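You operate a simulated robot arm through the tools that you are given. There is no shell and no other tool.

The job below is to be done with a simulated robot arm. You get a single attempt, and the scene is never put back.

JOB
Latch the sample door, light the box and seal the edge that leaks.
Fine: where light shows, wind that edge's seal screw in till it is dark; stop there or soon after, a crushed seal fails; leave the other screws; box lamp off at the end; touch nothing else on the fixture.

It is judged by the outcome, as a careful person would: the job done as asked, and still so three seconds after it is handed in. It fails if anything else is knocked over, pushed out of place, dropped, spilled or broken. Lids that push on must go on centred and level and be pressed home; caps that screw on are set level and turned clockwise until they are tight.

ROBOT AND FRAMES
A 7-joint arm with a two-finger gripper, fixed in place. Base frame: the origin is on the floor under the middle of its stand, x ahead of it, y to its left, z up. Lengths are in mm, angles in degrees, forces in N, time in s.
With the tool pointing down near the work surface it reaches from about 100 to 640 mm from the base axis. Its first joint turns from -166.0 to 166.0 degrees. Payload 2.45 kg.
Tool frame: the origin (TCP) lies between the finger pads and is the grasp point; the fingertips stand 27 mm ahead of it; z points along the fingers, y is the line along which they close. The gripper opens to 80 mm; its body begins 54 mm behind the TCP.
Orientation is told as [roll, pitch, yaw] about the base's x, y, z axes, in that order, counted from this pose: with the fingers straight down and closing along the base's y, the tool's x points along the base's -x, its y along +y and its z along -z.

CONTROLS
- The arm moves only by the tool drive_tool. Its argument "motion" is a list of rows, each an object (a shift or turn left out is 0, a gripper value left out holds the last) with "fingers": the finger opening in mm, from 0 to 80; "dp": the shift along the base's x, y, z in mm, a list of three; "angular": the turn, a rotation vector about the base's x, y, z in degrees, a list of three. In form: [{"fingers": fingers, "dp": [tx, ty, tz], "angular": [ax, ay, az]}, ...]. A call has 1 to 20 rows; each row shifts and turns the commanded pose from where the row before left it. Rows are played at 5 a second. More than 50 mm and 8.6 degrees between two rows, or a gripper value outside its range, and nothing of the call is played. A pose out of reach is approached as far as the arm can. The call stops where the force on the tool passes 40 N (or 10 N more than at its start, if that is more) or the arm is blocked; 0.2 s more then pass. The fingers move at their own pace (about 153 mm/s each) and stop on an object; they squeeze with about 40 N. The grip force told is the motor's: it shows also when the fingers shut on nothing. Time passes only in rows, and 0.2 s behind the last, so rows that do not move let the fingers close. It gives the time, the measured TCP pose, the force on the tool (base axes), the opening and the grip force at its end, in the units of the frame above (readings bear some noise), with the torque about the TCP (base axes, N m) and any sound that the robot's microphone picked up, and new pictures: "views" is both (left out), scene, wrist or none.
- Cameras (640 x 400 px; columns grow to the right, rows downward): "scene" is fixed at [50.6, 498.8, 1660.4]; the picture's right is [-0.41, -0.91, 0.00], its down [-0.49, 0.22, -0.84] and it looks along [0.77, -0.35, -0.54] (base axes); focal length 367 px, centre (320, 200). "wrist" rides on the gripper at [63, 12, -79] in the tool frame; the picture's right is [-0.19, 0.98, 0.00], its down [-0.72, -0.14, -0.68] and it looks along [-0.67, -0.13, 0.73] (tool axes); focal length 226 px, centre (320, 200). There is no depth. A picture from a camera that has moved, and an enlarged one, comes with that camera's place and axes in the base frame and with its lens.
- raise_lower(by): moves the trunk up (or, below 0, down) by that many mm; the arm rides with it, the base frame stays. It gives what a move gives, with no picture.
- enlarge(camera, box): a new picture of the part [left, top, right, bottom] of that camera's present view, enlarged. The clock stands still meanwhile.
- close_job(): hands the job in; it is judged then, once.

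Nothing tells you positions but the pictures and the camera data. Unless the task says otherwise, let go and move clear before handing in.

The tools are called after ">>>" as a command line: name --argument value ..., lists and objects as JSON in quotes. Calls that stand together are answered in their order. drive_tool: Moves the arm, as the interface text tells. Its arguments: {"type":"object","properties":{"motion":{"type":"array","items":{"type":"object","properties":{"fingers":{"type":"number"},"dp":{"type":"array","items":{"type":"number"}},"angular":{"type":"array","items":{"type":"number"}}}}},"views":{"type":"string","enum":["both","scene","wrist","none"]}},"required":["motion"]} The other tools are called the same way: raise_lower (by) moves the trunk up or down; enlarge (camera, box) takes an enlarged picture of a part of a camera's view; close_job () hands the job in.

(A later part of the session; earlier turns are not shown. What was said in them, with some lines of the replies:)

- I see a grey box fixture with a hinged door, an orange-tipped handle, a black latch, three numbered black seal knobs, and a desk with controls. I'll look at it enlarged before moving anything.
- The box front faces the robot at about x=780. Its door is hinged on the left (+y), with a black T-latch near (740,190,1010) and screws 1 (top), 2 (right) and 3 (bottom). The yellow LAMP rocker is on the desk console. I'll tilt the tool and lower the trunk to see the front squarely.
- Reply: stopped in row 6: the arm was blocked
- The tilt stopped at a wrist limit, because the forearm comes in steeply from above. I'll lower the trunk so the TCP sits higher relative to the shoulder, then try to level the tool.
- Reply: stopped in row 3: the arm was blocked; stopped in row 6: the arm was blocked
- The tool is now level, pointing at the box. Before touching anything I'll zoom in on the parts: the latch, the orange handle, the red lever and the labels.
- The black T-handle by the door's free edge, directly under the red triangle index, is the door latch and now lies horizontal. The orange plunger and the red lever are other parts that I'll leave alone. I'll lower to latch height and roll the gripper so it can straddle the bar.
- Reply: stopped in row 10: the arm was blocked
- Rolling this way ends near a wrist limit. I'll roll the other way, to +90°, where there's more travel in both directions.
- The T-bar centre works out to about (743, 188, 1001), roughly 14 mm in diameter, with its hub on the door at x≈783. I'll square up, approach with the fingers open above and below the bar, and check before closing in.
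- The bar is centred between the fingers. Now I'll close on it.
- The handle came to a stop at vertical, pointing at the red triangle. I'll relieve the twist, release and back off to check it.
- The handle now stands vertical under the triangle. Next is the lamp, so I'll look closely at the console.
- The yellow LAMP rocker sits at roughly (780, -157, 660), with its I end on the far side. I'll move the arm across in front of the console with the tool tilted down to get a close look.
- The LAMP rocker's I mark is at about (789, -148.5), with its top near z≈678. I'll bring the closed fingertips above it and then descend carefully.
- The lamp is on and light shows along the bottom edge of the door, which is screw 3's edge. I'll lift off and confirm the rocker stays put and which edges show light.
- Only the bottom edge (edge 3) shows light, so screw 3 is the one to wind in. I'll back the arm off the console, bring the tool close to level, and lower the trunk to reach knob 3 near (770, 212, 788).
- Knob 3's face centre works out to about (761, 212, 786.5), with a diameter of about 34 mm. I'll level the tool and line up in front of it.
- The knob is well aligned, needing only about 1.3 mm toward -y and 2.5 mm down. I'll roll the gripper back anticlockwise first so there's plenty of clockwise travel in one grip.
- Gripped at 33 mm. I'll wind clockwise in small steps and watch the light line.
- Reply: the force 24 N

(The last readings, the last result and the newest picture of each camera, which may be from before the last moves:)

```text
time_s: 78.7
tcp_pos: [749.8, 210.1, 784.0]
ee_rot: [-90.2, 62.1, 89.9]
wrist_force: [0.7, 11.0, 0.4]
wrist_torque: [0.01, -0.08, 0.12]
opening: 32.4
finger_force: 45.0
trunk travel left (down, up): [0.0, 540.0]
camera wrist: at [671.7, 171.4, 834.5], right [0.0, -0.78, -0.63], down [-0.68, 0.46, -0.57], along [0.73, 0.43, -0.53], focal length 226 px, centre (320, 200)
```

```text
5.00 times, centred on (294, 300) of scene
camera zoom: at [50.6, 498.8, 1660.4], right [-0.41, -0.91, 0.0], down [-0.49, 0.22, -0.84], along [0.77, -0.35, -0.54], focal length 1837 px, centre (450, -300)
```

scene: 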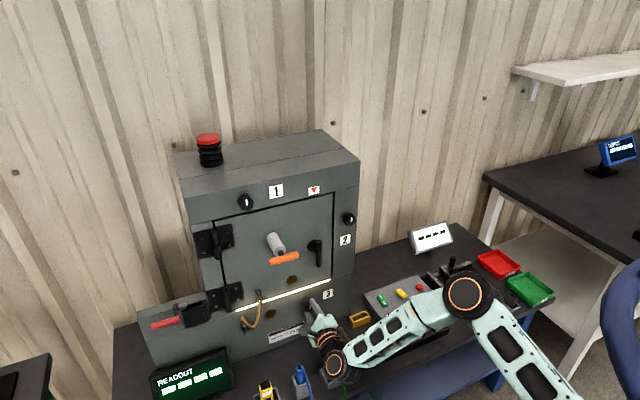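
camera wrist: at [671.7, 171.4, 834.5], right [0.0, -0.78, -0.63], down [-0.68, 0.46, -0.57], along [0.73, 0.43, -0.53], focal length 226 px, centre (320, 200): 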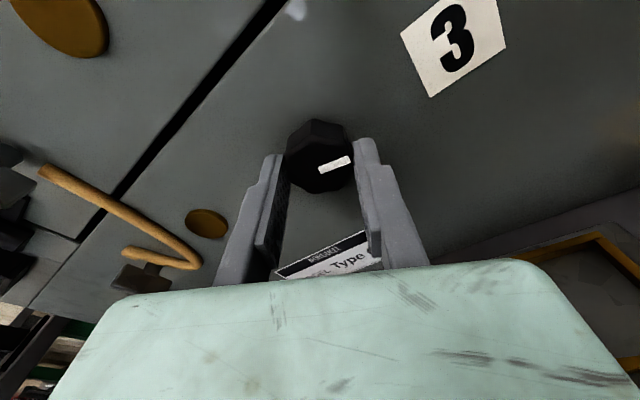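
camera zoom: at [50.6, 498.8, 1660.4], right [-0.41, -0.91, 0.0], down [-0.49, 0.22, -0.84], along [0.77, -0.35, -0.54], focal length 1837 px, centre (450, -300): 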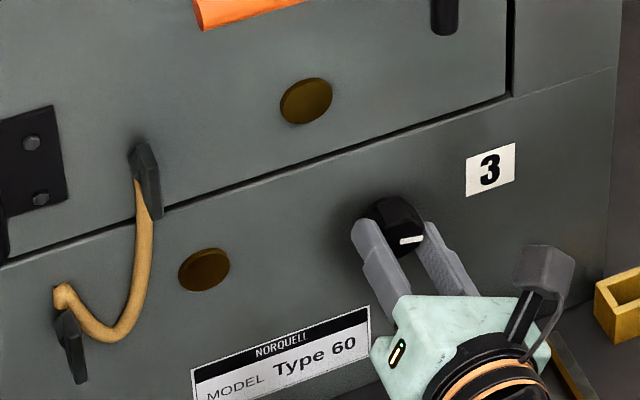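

The line went dark between 88° and 108° of turn, so I stop winding here. I'll check for any residual glow and then release.

>>> enlarge --camera "scene" --box '[228, 270, 340, 340]'

>>> drive_tool --motion '[{"fingers": 60}, {}, {}, {"dp": [-15, 0, 0]}, {"dp": [-20, 0, 0]}, {"dp": [-20, 0, 0]}, {}, {}]' --views "both"

>>> enlarge --camera "scene" --box '[176, 170, 368, 290]'

>>> enlarge --camera "scene" --box '[230, 260, 358, 340]'

```text
5.71 times, centred on (284, 305) of scene
camera zoom: at [50.6, 498.8, 1660.4], right [-0.41, -0.91, 0.0], down [-0.49, 0.22, -0.84], along [0.77, -0.35, -0.54], focal length 2100 px, centre (526, -400)
```

zoom: 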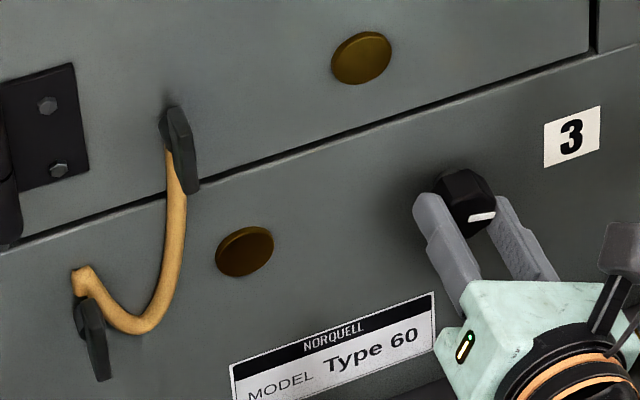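

```text
time_s: 80.5
tcp_pos: [693.4, 210.6, 783.4]
ee_rot: [-90.1, 62.0, 89.9]
wrist_force: [0.1, -0.5, -0.1]
wrist_torque: [0.02, -0.03, 0.01]
opening: 60.1
finger_force: 0.1
trunk travel left (down, up): [0.0, 540.0]
camera wrist: at [616.1, 171.5, 834.3], right [0.0, -0.78, -0.63], down [-0.68, 0.46, -0.57], along [0.73, 0.43, -0.53], focal length 226 px, centre (320, 200)
```

scene: 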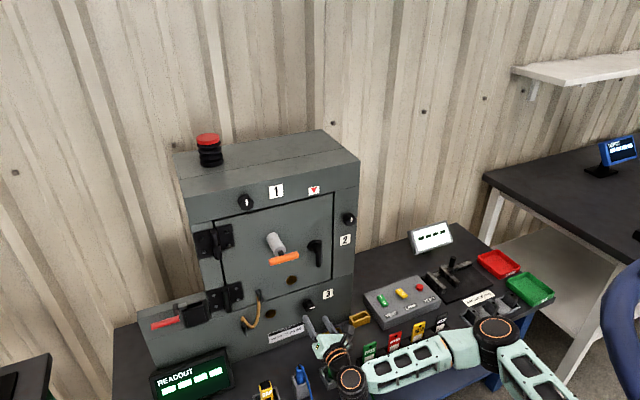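
wrist: 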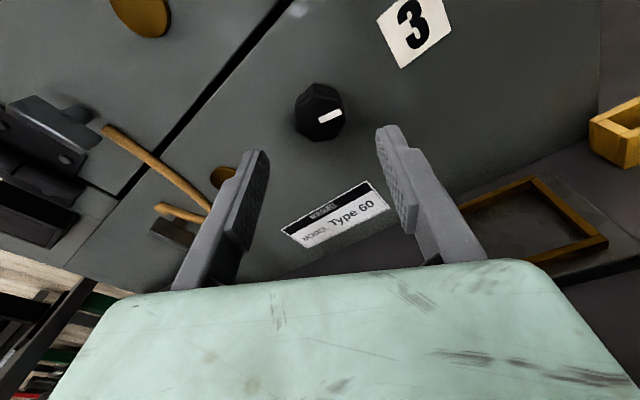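

```text
3.33 times, centred on (272, 230) of scene
camera zoom: at [50.6, 498.8, 1660.4], right [-0.41, -0.91, 0.0], down [-0.49, 0.22, -0.84], along [0.77, -0.35, -0.54], focal length 1225 px, centre (480, 100)
```

zoom: 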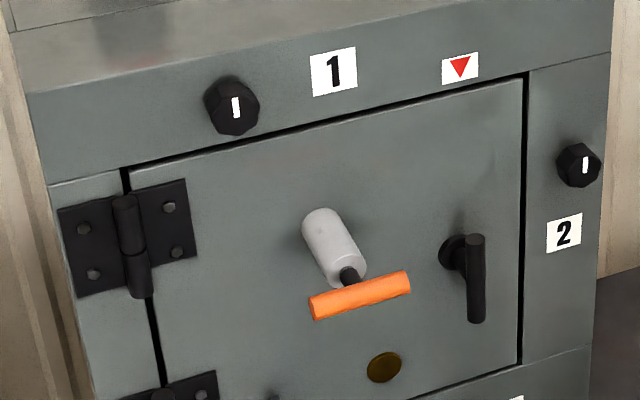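

```text
5.00 times, centred on (294, 300) of scene
camera zoom: at [50.6, 498.8, 1660.4], right [-0.41, -0.91, 0.0], down [-0.49, 0.22, -0.84], along [0.77, -0.35, -0.54], focal length 1837 px, centre (450, -300)
```

zoom: 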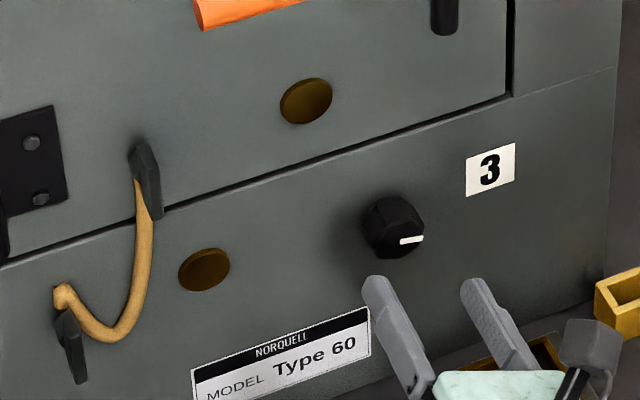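

Everything is dark and the other knobs are untouched. Now I'll take the arm back to the console to switch the lamp off.

>>> drive_tool --motion '[{"dp": [-18, 0, 0], "angular": [-5, 0, 0]}, {"dp": [-18, 0, 2], "angular": [-5, 0, 0]}, {"dp": [-18, 0, 3], "angular": [-5, 0, 0]}, {"dp": [-18, 0, 5], "angular": [-5, 0, 0]}, {"dp": [-18, 0, 5], "angular": [-5, 0, 0]}, {"dp": [0, 0, 5], "angular": [-3, 0, 0]}, {"fingers": 0}, {}]' --views "none"

>>> raise_lower --by 90

>>> drive_tool --motion '[{"dp": [0, -30, 0]}, {"dp": [0, -30, 0]}, {"dp": [0, -30, 0]}, {"dp": [0, -30, 0]}, {"dp": [0, -30, 0]}, {"dp": [0, -30, 0]}, {"dp": [0, -30, 0]}, {"dp": [0, -30, 0]}, {"dp": [0, -30, 0]}, {"dp": [0, -30, 0]}, {"dp": [0, -30, 0]}, {"dp": [0, -29, 0]}, {}, {}]' --views "both"

```text
time_s: 82.3
tcp_pos: [605.6, 209.6, 804.0]
ee_rot: [122.1, 89.8, -57.8]
wrist_force: [0.1, 0.8, 0.7]
wrist_torque: [-0.03, 0.04, -0.01]
opening: 0.0
finger_force: 29.8
trunk travel left (down, up): [0.0, 540.0]
```

```text
time_s: 83.6
tcp_pos: [605.2, 209.2, 893.9]
ee_rot: [96.3, 89.9, -83.6]
wrist_force: [0.3, -1.0, -0.7]
wrist_torque: [0.0, -0.03, -0.01]
opening: 0.1
finger_force: 29.8
trunk travel left (down, up): [-90.0, 450.0]
```

```text
time_s: 86.6
tcp_pos: [604.1, -150.2, 894.7]
ee_rot: [150.3, 89.9, -29.8]
wrist_force: [-0.7, -0.3, -0.1]
wrist_torque: [-0.01, -0.05, 0.01]
opening: 0.0
finger_force: 30.1
trunk travel left (down, up): [-90.0, 450.0]
camera wrist: at [525.8, -160.5, 958.3], right [0.0, -0.98, -0.19], down [-0.68, 0.14, -0.72], along [0.73, 0.13, -0.67], focal length 226 px, centre (320, 200)
```

scene: 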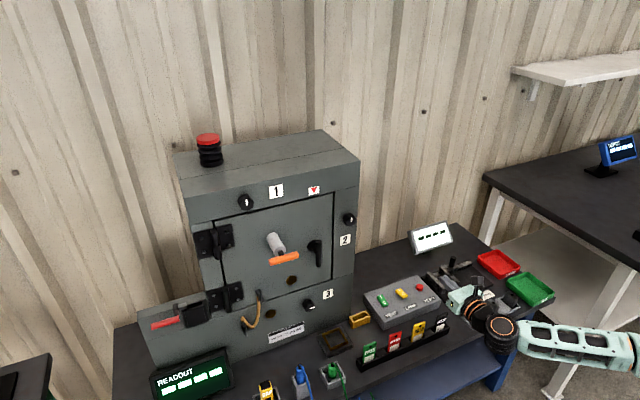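
wrist: 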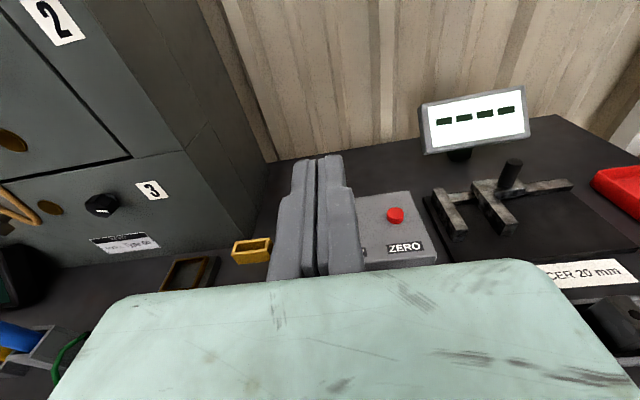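

>>> drive_tool --motion '[{"dp": [11, 0.1, -6], "angular": [0, 5, 0]}, {"dp": [11, 0.1, -8], "angular": [0, 5, 0]}, {"dp": [11, 0.1, -10], "angular": [0, 5, 0]}, {"dp": [11, 0.1, -10], "angular": [0, 5, 0]}, {"dp": [11, 0.1, -12], "angular": [0, 5, 0]}, {"dp": [11, 0.1, -12], "angular": [0, 5, 0]}, {"dp": [11, 0.1, -12], "angular": [0, 5, 0]}, {"dp": [11, 0.1, -12], "angular": [0, 5, 0]}, {"dp": [11, 0.1, -15], "angular": [0, 5, 0]}, {"dp": [11, 0.1, -15], "angular": [0, 5, 0]}, {}, {}]' --views "both"

>>> enlarge --camera "wrist" --box '[208, 60, 400, 180]'

```text
time_s: 89.2
tcp_pos: [716.0, -148.1, 781.0]
ee_rot: [0.1, 40.0, -180.0]
wrist_force: [0.0, -0.3, -0.3]
wrist_torque: [-0.02, 0.0, 0.01]
opening: 0.0
finger_force: 29.9
trunk travel left (down, up): [-90.0, 450.0]
camera wrist: at [713.6, -159.6, 883.7], right [-0.15, -0.98, -0.12], down [-0.99, 0.14, 0.06], along [-0.04, 0.13, -0.99], focal length 226 px, centre (320, 200)
```

scene: 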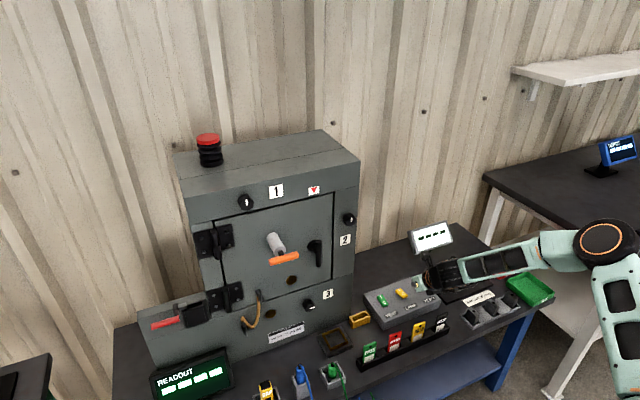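
wrist: 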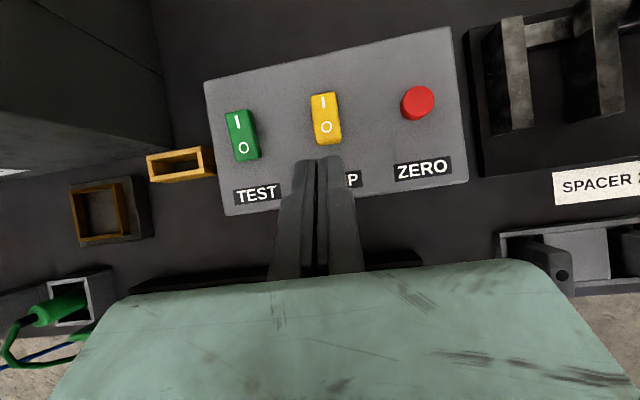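

```text
3.33 times, centred on (304, 120) of wrist
camera zoom: at [713.6, -159.6, 883.7], right [-0.15, -0.98, -0.12], down [-0.99, 0.14, 0.06], along [-0.04, 0.13, -0.99], focal length 754 px, centre (373, 467)
```

zoom: 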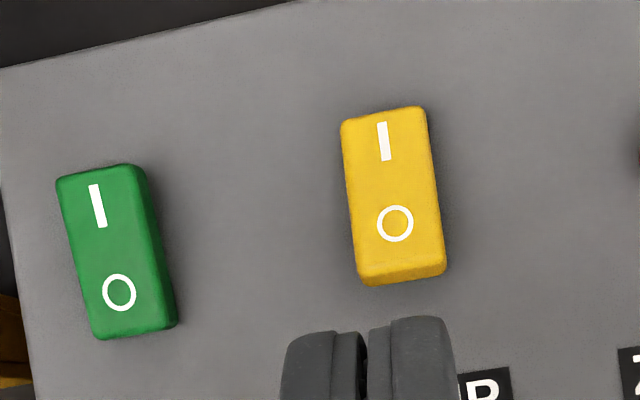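

>>> drive_tool --motion '[{"dp": [17, 0, -15]}, {"dp": [17, -0.3, -20]}, {"dp": [0, 0, -15]}, {"dp": [0, 0, -10]}, {"dp": [0, 0, -8]}, {}, {}]' --views "wrist"

>>> enlarge --camera "scene" --box '[360, 260, 456, 320]'

```text
time_s: 90.8
tcp_pos: [750.5, -149.3, 712.9]
ee_rot: [0.0, 40.0, -180.0]
wrist_force: [0.7, 0.1, 0.5]
wrist_torque: [-0.01, 0.01, 0.02]
opening: 0.0
finger_force: 29.9
trunk travel left (down, up): [-90.0, 450.0]
camera wrist: at [747.9, -159.8, 815.5], right [-0.15, -0.98, -0.12], down [-0.99, 0.14, 0.06], along [-0.04, 0.13, -0.99], focal length 226 px, centre (320, 200)
```

wrist: 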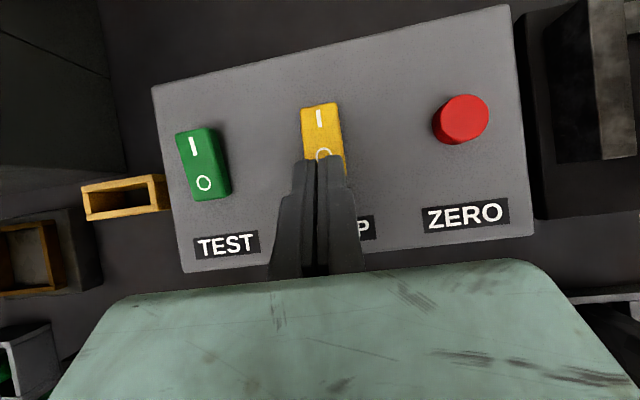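

```text
6.67 times, centred on (408, 290) of scene
camera zoom: at [50.6, 498.8, 1660.4], right [-0.41, -0.91, 0.0], down [-0.49, 0.22, -0.84], along [0.77, -0.35, -0.54], focal length 2450 px, centre (-267, -400)
```

zoom: 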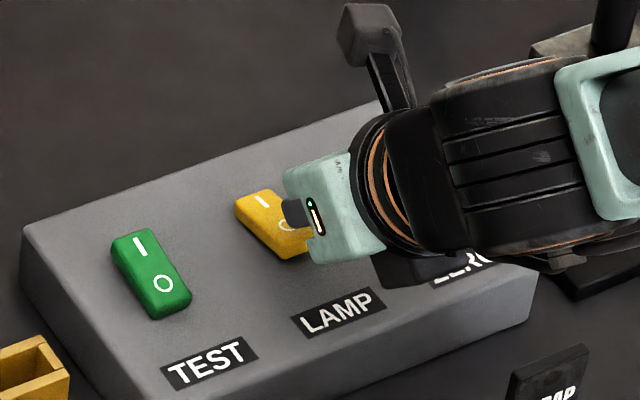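

>>> drive_tool --motion '[{"dp": [0, 0, -3]}, {"dp": [0, 0, -3]}, {"dp": [0, 0, -3]}, {"dp": [0, 0, -2]}, {}]' --views "none"

>>> drive_tool --motion '[{"dp": [0, 0, -1.5]}, {"dp": [0, 0, -1.5]}, {}]' --views "both"

```text
time_s: 92.0
tcp_pos: [749.1, -148.7, 702.9]
ee_rot: [0.0, 40.0, -179.9]
wrist_force: [-0.1, 0.2, 0.3]
wrist_torque: [0.01, 0.0, -0.01]
opening: 0.0
finger_force: 29.8
trunk travel left (down, up): [-90.0, 450.0]
```

```text
time_s: 92.8
tcp_pos: [749.0, -148.5, 699.3]
ee_rot: [0.1, 40.0, -179.9]
wrist_force: [-0.3, 0.3, 0.5]
wrist_torque: [-0.02, -0.01, -0.02]
opening: 0.2
finger_force: 29.3
trunk travel left (down, up): [-90.0, 450.0]
camera wrist: at [747.3, -159.7, 801.4], right [-0.15, -0.98, -0.12], down [-0.99, 0.14, 0.06], along [-0.04, 0.13, -0.99], focal length 226 px, centre (320, 200)
```

scene: 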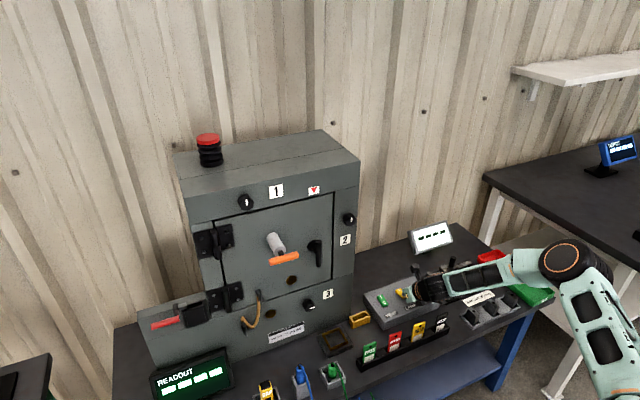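
wrist: 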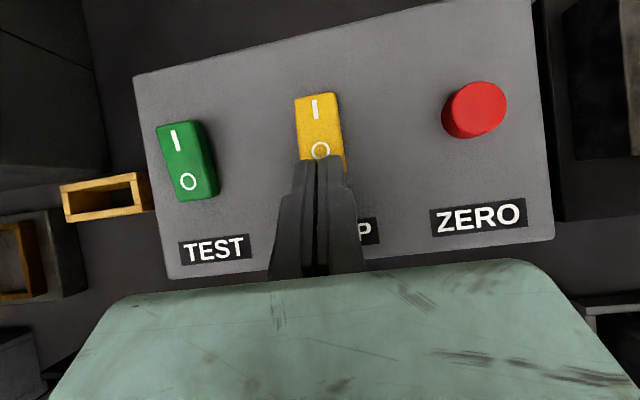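

>>> drive_tool --motion '[{"dp": [0, 0, -1.5]}, {"dp": [0, 0, -1.5]}, {}]' --views "none"

```text
time_s: 93.6
tcp_pos: [747.9, -148.8, 698.7]
ee_rot: [-0.1, 40.1, -180.1]
wrist_force: [-14.7, 2.2, 8.1]
wrist_torque: [0.02, 0.17, -0.06]
opening: 6.1
finger_force: 29.6
trunk travel left (down, up): [-90.0, 450.0]
```

>>> enlarge --camera "scene" --box '[370, 270, 434, 310]'

>>> enlarge --camera "wrist" --box '[256, 80, 384, 160]'

```text
10.00 times, centred on (402, 290) of scene
camera zoom: at [50.6, 498.8, 1660.4], right [-0.41, -0.91, 0.0], down [-0.49, 0.22, -0.84], along [0.77, -0.35, -0.54], focal length 3674 px, centre (-500, -700)
```

zoom: 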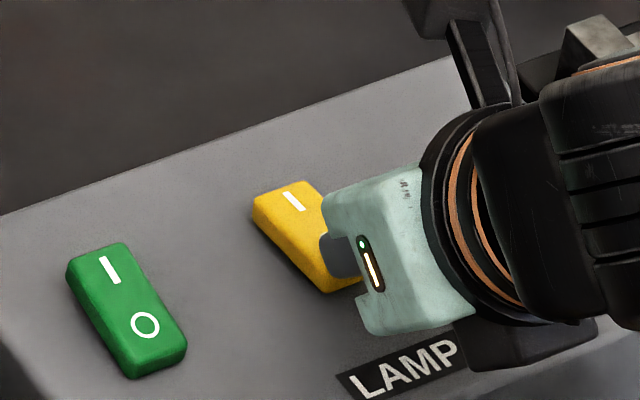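

```text
5.00 times, centred on (320, 120) of wrist
camera zoom: at [746.2, -159.8, 799.3], right [-0.15, -0.98, -0.13], down [-0.99, 0.14, 0.06], along [-0.04, 0.13, -0.99], focal length 1130 px, centre (320, 600)
```

zoom: 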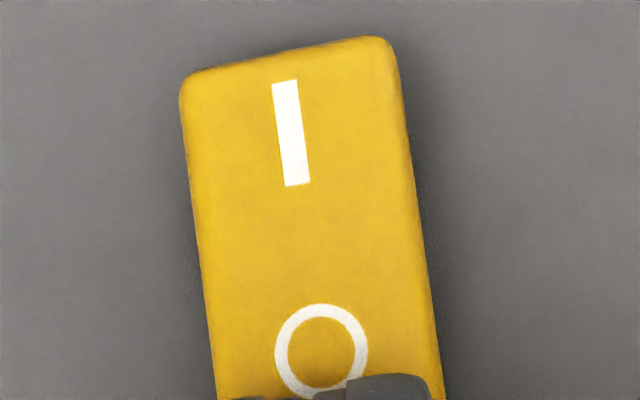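

>>> drive_tool --motion '[{"dp": [0, 0, 3]}, {"dp": [0, 0, 5]}, {"dp": [0, 0, 15]}, {"dp": [-10, 0, 20]}, {"dp": [-20, 0, 20]}, {"dp": [0, 0, 15]}, {}, {}]' --views "both"

>>> enlarge --camera "wrist" --box '[208, 60, 400, 180]'

>>> enlarge --camera "scene" --box '[360, 260, 456, 320]'

```text
time_s: 95.4
tcp_pos: [719.2, -149.7, 773.7]
ee_rot: [0.0, 40.0, -179.9]
wrist_force: [-0.4, -0.1, 0.1]
wrist_torque: [-0.01, 0.02, -0.01]
opening: 0.0
finger_force: 30.1
trunk travel left (down, up): [-90.0, 450.0]
camera wrist: at [717.8, -159.6, 875.8], right [-0.15, -0.98, -0.12], down [-0.99, 0.14, 0.06], along [-0.04, 0.13, -0.99], focal length 226 px, centre (320, 200)
```

scene: 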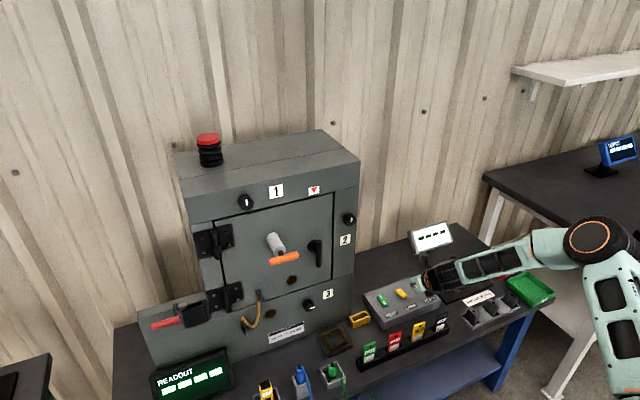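
wrist: 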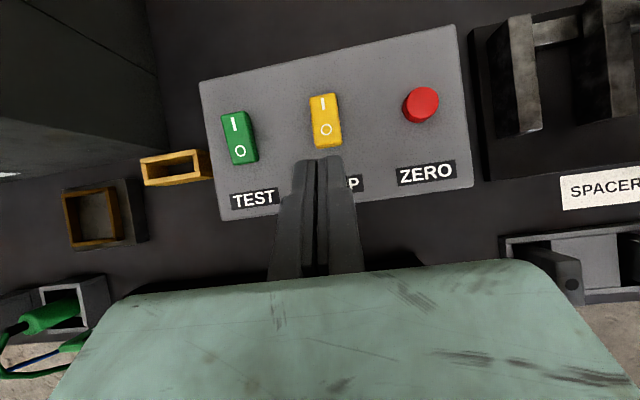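

```text
3.33 times, centred on (304, 120) of wrist
camera zoom: at [717.8, -159.6, 875.8], right [-0.15, -0.98, -0.12], down [-0.99, 0.14, 0.06], along [-0.04, 0.13, -0.99], focal length 754 px, centre (373, 467)
```

zoom: 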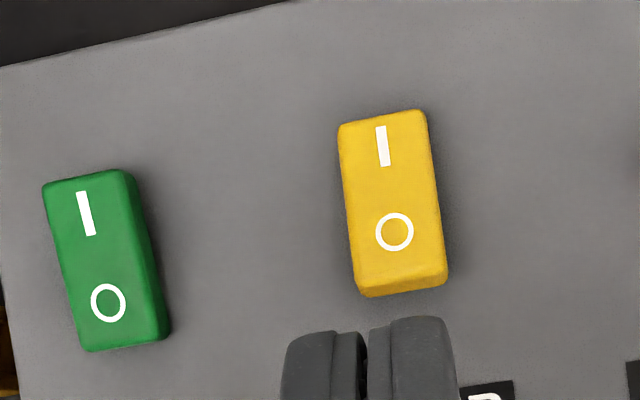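

```text
6.67 times, centred on (408, 290) of scene
camera zoom: at [50.6, 498.8, 1660.4], right [-0.41, -0.91, 0.0], down [-0.49, 0.22, -0.84], along [0.77, -0.35, -0.54], focal length 2450 px, centre (-267, -400)
```

zoom: 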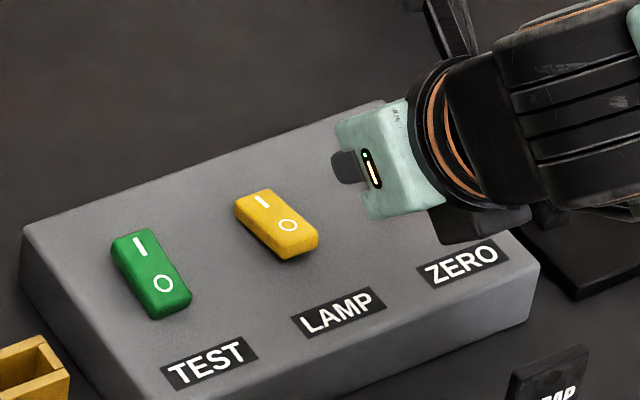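

The rocker outline still matches the ON state: the O end is up, and my press only caught its near edge. I'll press again about 8 mm further onto the O half.

>>> drive_tool --motion '[{"dp": [19, 0.5, -10]}, {"dp": [19, 0.5, -18]}, {"dp": [0, 0, -15]}, {"dp": [0, 0, -12]}, {"dp": [0, 0, -4]}, {}, {}]' --views "none"

>>> drive_tool --motion '[{"dp": [0, 0, -3]}, {"dp": [0, 0, -3]}, {"dp": [0, 0, -3]}, {"dp": [0, 0, -2]}, {}]' --views "none"

```text
time_s: 97.0
tcp_pos: [757.2, -148.9, 715.7]
ee_rot: [0.0, 40.0, -180.0]
wrist_force: [0.6, 1.6, 0.0]
wrist_torque: [0.0, -0.02, -0.03]
opening: 0.0
finger_force: 30.4
trunk travel left (down, up): [-90.0, 450.0]
```

```text
time_s: 98.2
tcp_pos: [756.9, -147.7, 704.0]
ee_rot: [0.0, 40.0, -180.1]
wrist_force: [0.4, -0.1, 0.2]
wrist_torque: [-0.02, 0.01, -0.01]
opening: 0.0
finger_force: 30.2
trunk travel left (down, up): [-90.0, 450.0]
```

>>> drive_tool --motion '[{"dp": [0, 0, -2]}, {"dp": [0, 0, -2]}, {}]' --views "none"

>>> drive_tool --motion '[{"dp": [0, 0, -1.5]}, {"dp": [0, 0, -1]}, {}]' --views "both"

>>> enlarge --camera "scene" --box '[360, 260, 456, 320]'

```text
time_s: 99.0
tcp_pos: [755.7, -147.5, 700.4]
ee_rot: [0.0, 39.9, -180.0]
wrist_force: [-0.3, -0.5, 0.3]
wrist_torque: [0.05, -0.01, 0.0]
opening: 0.0
finger_force: 29.9
trunk travel left (down, up): [-90.0, 450.0]
```

```text
time_s: 99.8
tcp_pos: [756.7, -146.9, 698.3]
ee_rot: [0.0, 40.0, -180.0]
wrist_force: [-0.3, -0.7, 2.2]
wrist_torque: [-0.02, 0.02, 0.01]
opening: 5.9
finger_force: 30.0
trunk travel left (down, up): [-90.0, 450.0]
camera wrist: at [755.5, -158.7, 800.0], right [-0.15, -0.98, -0.12], down [-0.99, 0.14, 0.06], along [-0.04, 0.13, -0.99], focal length 226 px, centre (320, 200)
```

scene: 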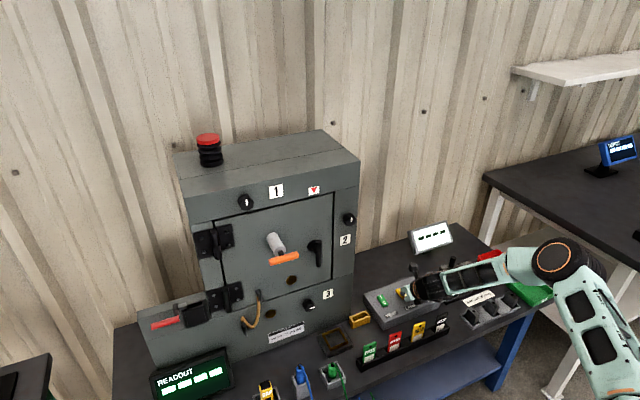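
wrist: 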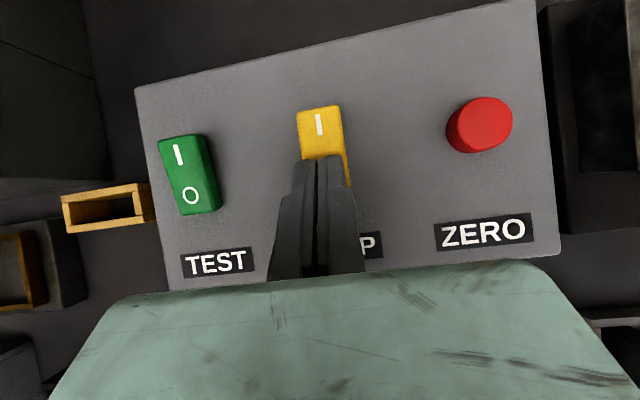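

```text
6.67 times, centred on (408, 290) of scene
camera zoom: at [50.6, 498.8, 1660.4], right [-0.41, -0.91, 0.0], down [-0.49, 0.22, -0.84], along [0.77, -0.35, -0.54], focal length 2450 px, centre (-267, -400)
```

zoom: 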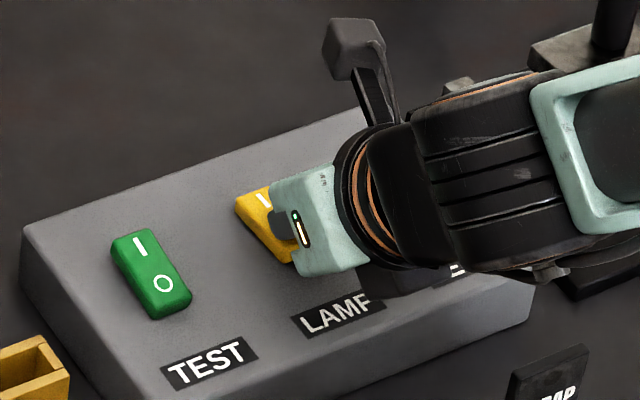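

>>> drive_tool --motion '[{"dp": [0, 0, -1.5]}, {"dp": [0, 0, -1.5]}, {}]' --views "none"

>>> enlarge --camera "scene" --box '[360, 260, 456, 320]'

```text
time_s: 100.6
tcp_pos: [757.1, -147.2, 694.6]
ee_rot: [0.0, 40.1, -179.9]
wrist_force: [0.0, 0.1, 0.0]
wrist_torque: [0.01, -0.01, 0.02]
opening: 0.3
finger_force: 30.2
trunk travel left (down, up): [-90.0, 450.0]
```

```text
6.67 times, centred on (408, 290) of scene
camera zoom: at [50.6, 498.8, 1660.4], right [-0.41, -0.91, 0.0], down [-0.49, 0.22, -0.84], along [0.77, -0.35, -0.54], focal length 2450 px, centre (-267, -400)
```

zoom: 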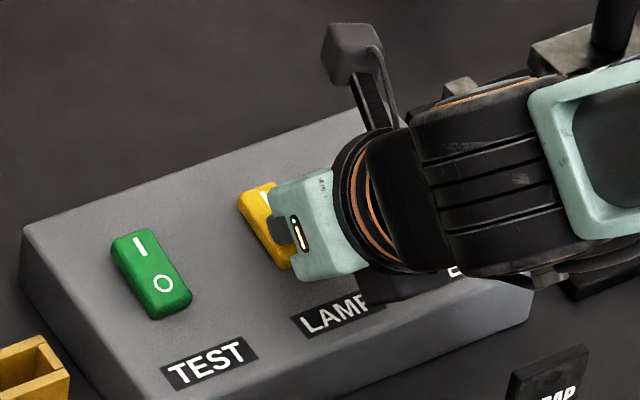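

The force vanished as the rocker snapped over. I'll lift off and verify.

>>> drive_tool --motion '[{"dp": [0, 0, 4]}, {"dp": [0, 0, 8]}, {"dp": [0, 0, 15]}, {"dp": [-10, 0, 20]}, {"dp": [-25, 0, 20]}, {"dp": [-20, 0, 20]}, {}, {}]' --views "both"

>>> enlarge --camera "scene" --box '[360, 260, 456, 320]'

>>> enlarge --camera "wrist" --box '[208, 60, 400, 180]'

>>> enlarge --camera "scene" --box '[176, 170, 368, 340]'

```text
time_s: 102.4
tcp_pos: [702.6, -148.5, 783.6]
ee_rot: [0.0, 40.0, -180.0]
wrist_force: [-0.3, -0.2, -0.4]
wrist_torque: [0.0, 0.0, 0.0]
opening: 0.1
finger_force: 29.8
trunk travel left (down, up): [-90.0, 450.0]
camera wrist: at [700.4, -158.8, 884.2], right [-0.15, -0.98, -0.12], down [-0.99, 0.14, 0.06], along [-0.04, 0.13, -0.99], focal length 226 px, centre (320, 200)
```

scene: 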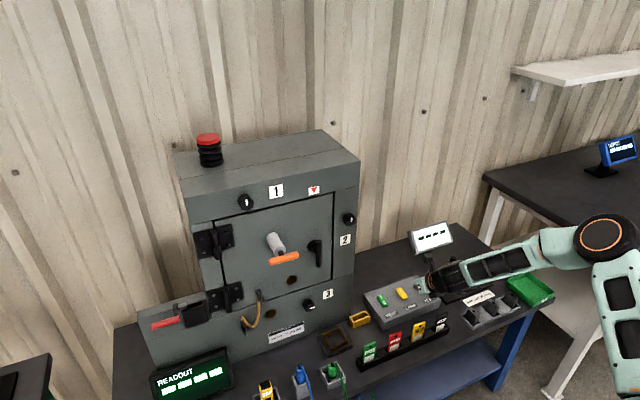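
wrist: 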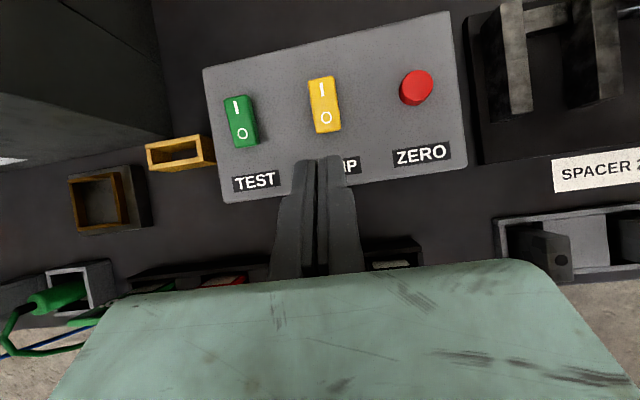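

```text
6.67 times, centred on (408, 290) of scene
camera zoom: at [50.6, 498.8, 1660.4], right [-0.41, -0.91, 0.0], down [-0.49, 0.22, -0.84], along [0.77, -0.35, -0.54], focal length 2450 px, centre (-267, -400)
```

zoom: 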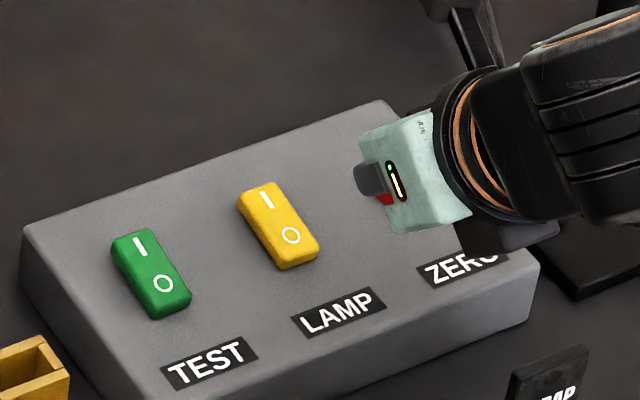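

```text
3.33 times, centred on (304, 120) of wrist
camera zoom: at [700.4, -158.8, 884.2], right [-0.15, -0.98, -0.12], down [-0.99, 0.14, 0.06], along [-0.04, 0.13, -0.99], focal length 754 px, centre (373, 467)
```

zoom: 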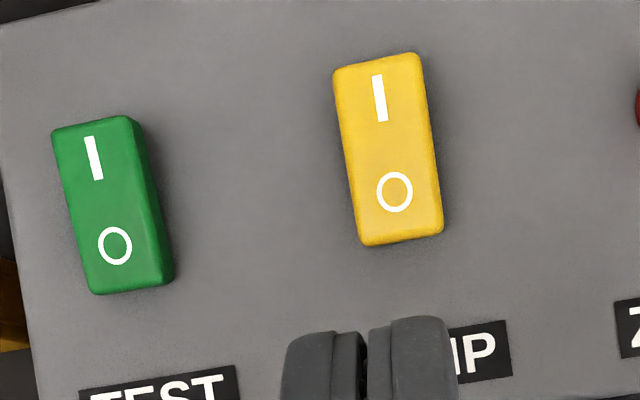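

```text
2.35 times, centred on (272, 255) of scene
camera zoom: at [50.6, 498.8, 1660.4], right [-0.41, -0.91, 0.0], down [-0.49, 0.22, -0.84], along [0.77, -0.35, -0.54], focal length 865 px, centre (433, 71)
```

zoom: 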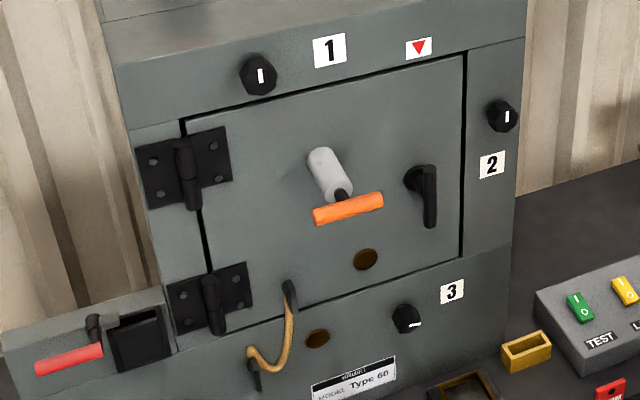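

The rocker outline matches the initial OFF state, the latch is vertical, and all the edges are dark. I'll move the arm clear and take a last look before handing in.

>>> drive_tool --motion '[{"dp": [-15, 0, 20]}, {"dp": [-20, 0, 25]}, {"dp": [-25, 0, 25]}, {"dp": [-25, 0, 25]}, {"dp": [-25, 0, 25]}, {"dp": [-20, 0, 20]}, {}, {}]' --views "both"

>>> enlarge --camera "scene" --box '[340, 210, 580, 360]'

>>> enlarge --camera "scene" --box '[130, 250, 370, 400]'

```text
time_s: 104.2
tcp_pos: [573.0, -148.5, 922.7]
ee_rot: [0.0, 40.0, -180.0]
wrist_force: [0.1, -0.6, 0.2]
wrist_torque: [0.01, -0.01, -0.01]
opening: 0.0
finger_force: 30.0
trunk travel left (down, up): [-90.0, 450.0]
camera wrist: at [571.4, -159.2, 1024.4], right [-0.15, -0.98, -0.12], down [-0.99, 0.14, 0.06], along [-0.04, 0.13, -0.99], focal length 226 px, centre (320, 200)
```

scene: 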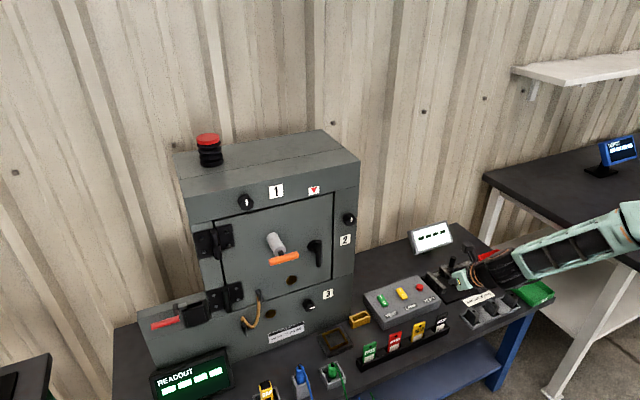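
wrist: 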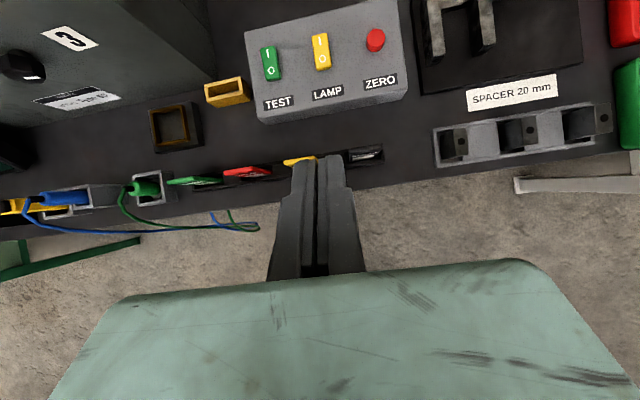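

```text
2.67 times, centred on (460, 285) of scene
camera zoom: at [50.6, 498.8, 1660.4], right [-0.41, -0.91, 0.0], down [-0.49, 0.22, -0.84], along [0.77, -0.35, -0.54], focal length 980 px, centre (-53, -27)
```

zoom: 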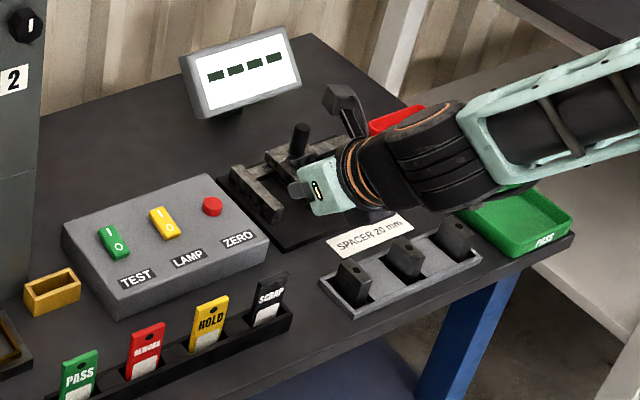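

```text
2.67 times, centred on (250, 325) of scene
camera zoom: at [50.6, 498.8, 1660.4], right [-0.41, -0.91, 0.0], down [-0.49, 0.22, -0.84], along [0.77, -0.35, -0.54], focal length 980 px, centre (507, -133)
```

zoom: 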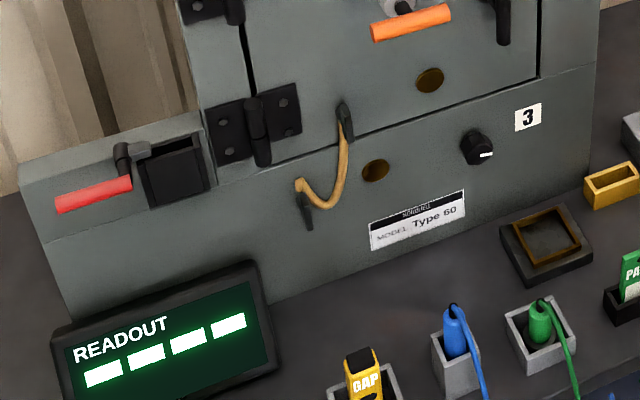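

>>> enlarge --camera "scene" --box '[288, 225, 352, 285]'

```text
6.67 times, centred on (320, 255) of scene
camera zoom: at [50.6, 498.8, 1660.4], right [-0.41, -0.91, 0.0], down [-0.49, 0.22, -0.84], along [0.77, -0.35, -0.54], focal length 2450 px, centre (320, -167)
```

zoom: 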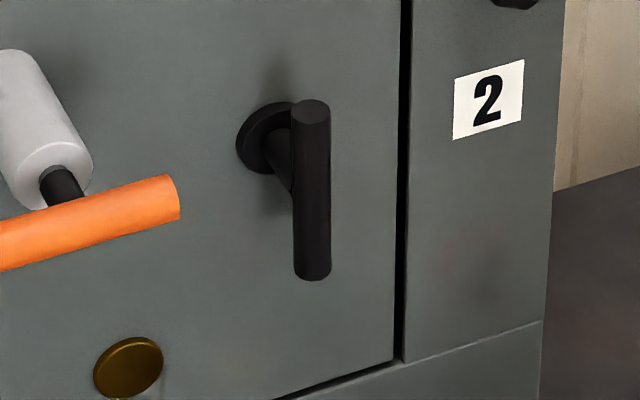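

The latch bar is truly vertical at its stop, the lamp is off, edge 3 is sealed, and nothing else has moved. Handing the job in.

>>> close_job

```text
The job is handed in.
```

The job is done and handed in: the sample door is latched, the leaking edge is sealed and the box lamp is off.

- **Door:** I turned the black T-handle a quarter turn clockwise to its stop. It now stands vertical under the red triangle.
- **Leak:** With the lamp on, light showed only along the bottom edge, so screw 3 was the one to wind in.
- **Seal:** I turned screw 3 clockwise about 108° in total. The line was still lit at 88° and dark when I checked at 108°, so I stopped there. That is at most about 20° past the point where it went dark.
- **Lamp:** My first press to switch it off only caught the edge of the rocker, so I pressed again. I couldn't see the light go out because the box was already dark. I judged it off because the rocker is back in its starting position.

Screws 1 and 2 and the rest of the fixture look unchanged in the final pictures. I moved the arm clear before handing in.
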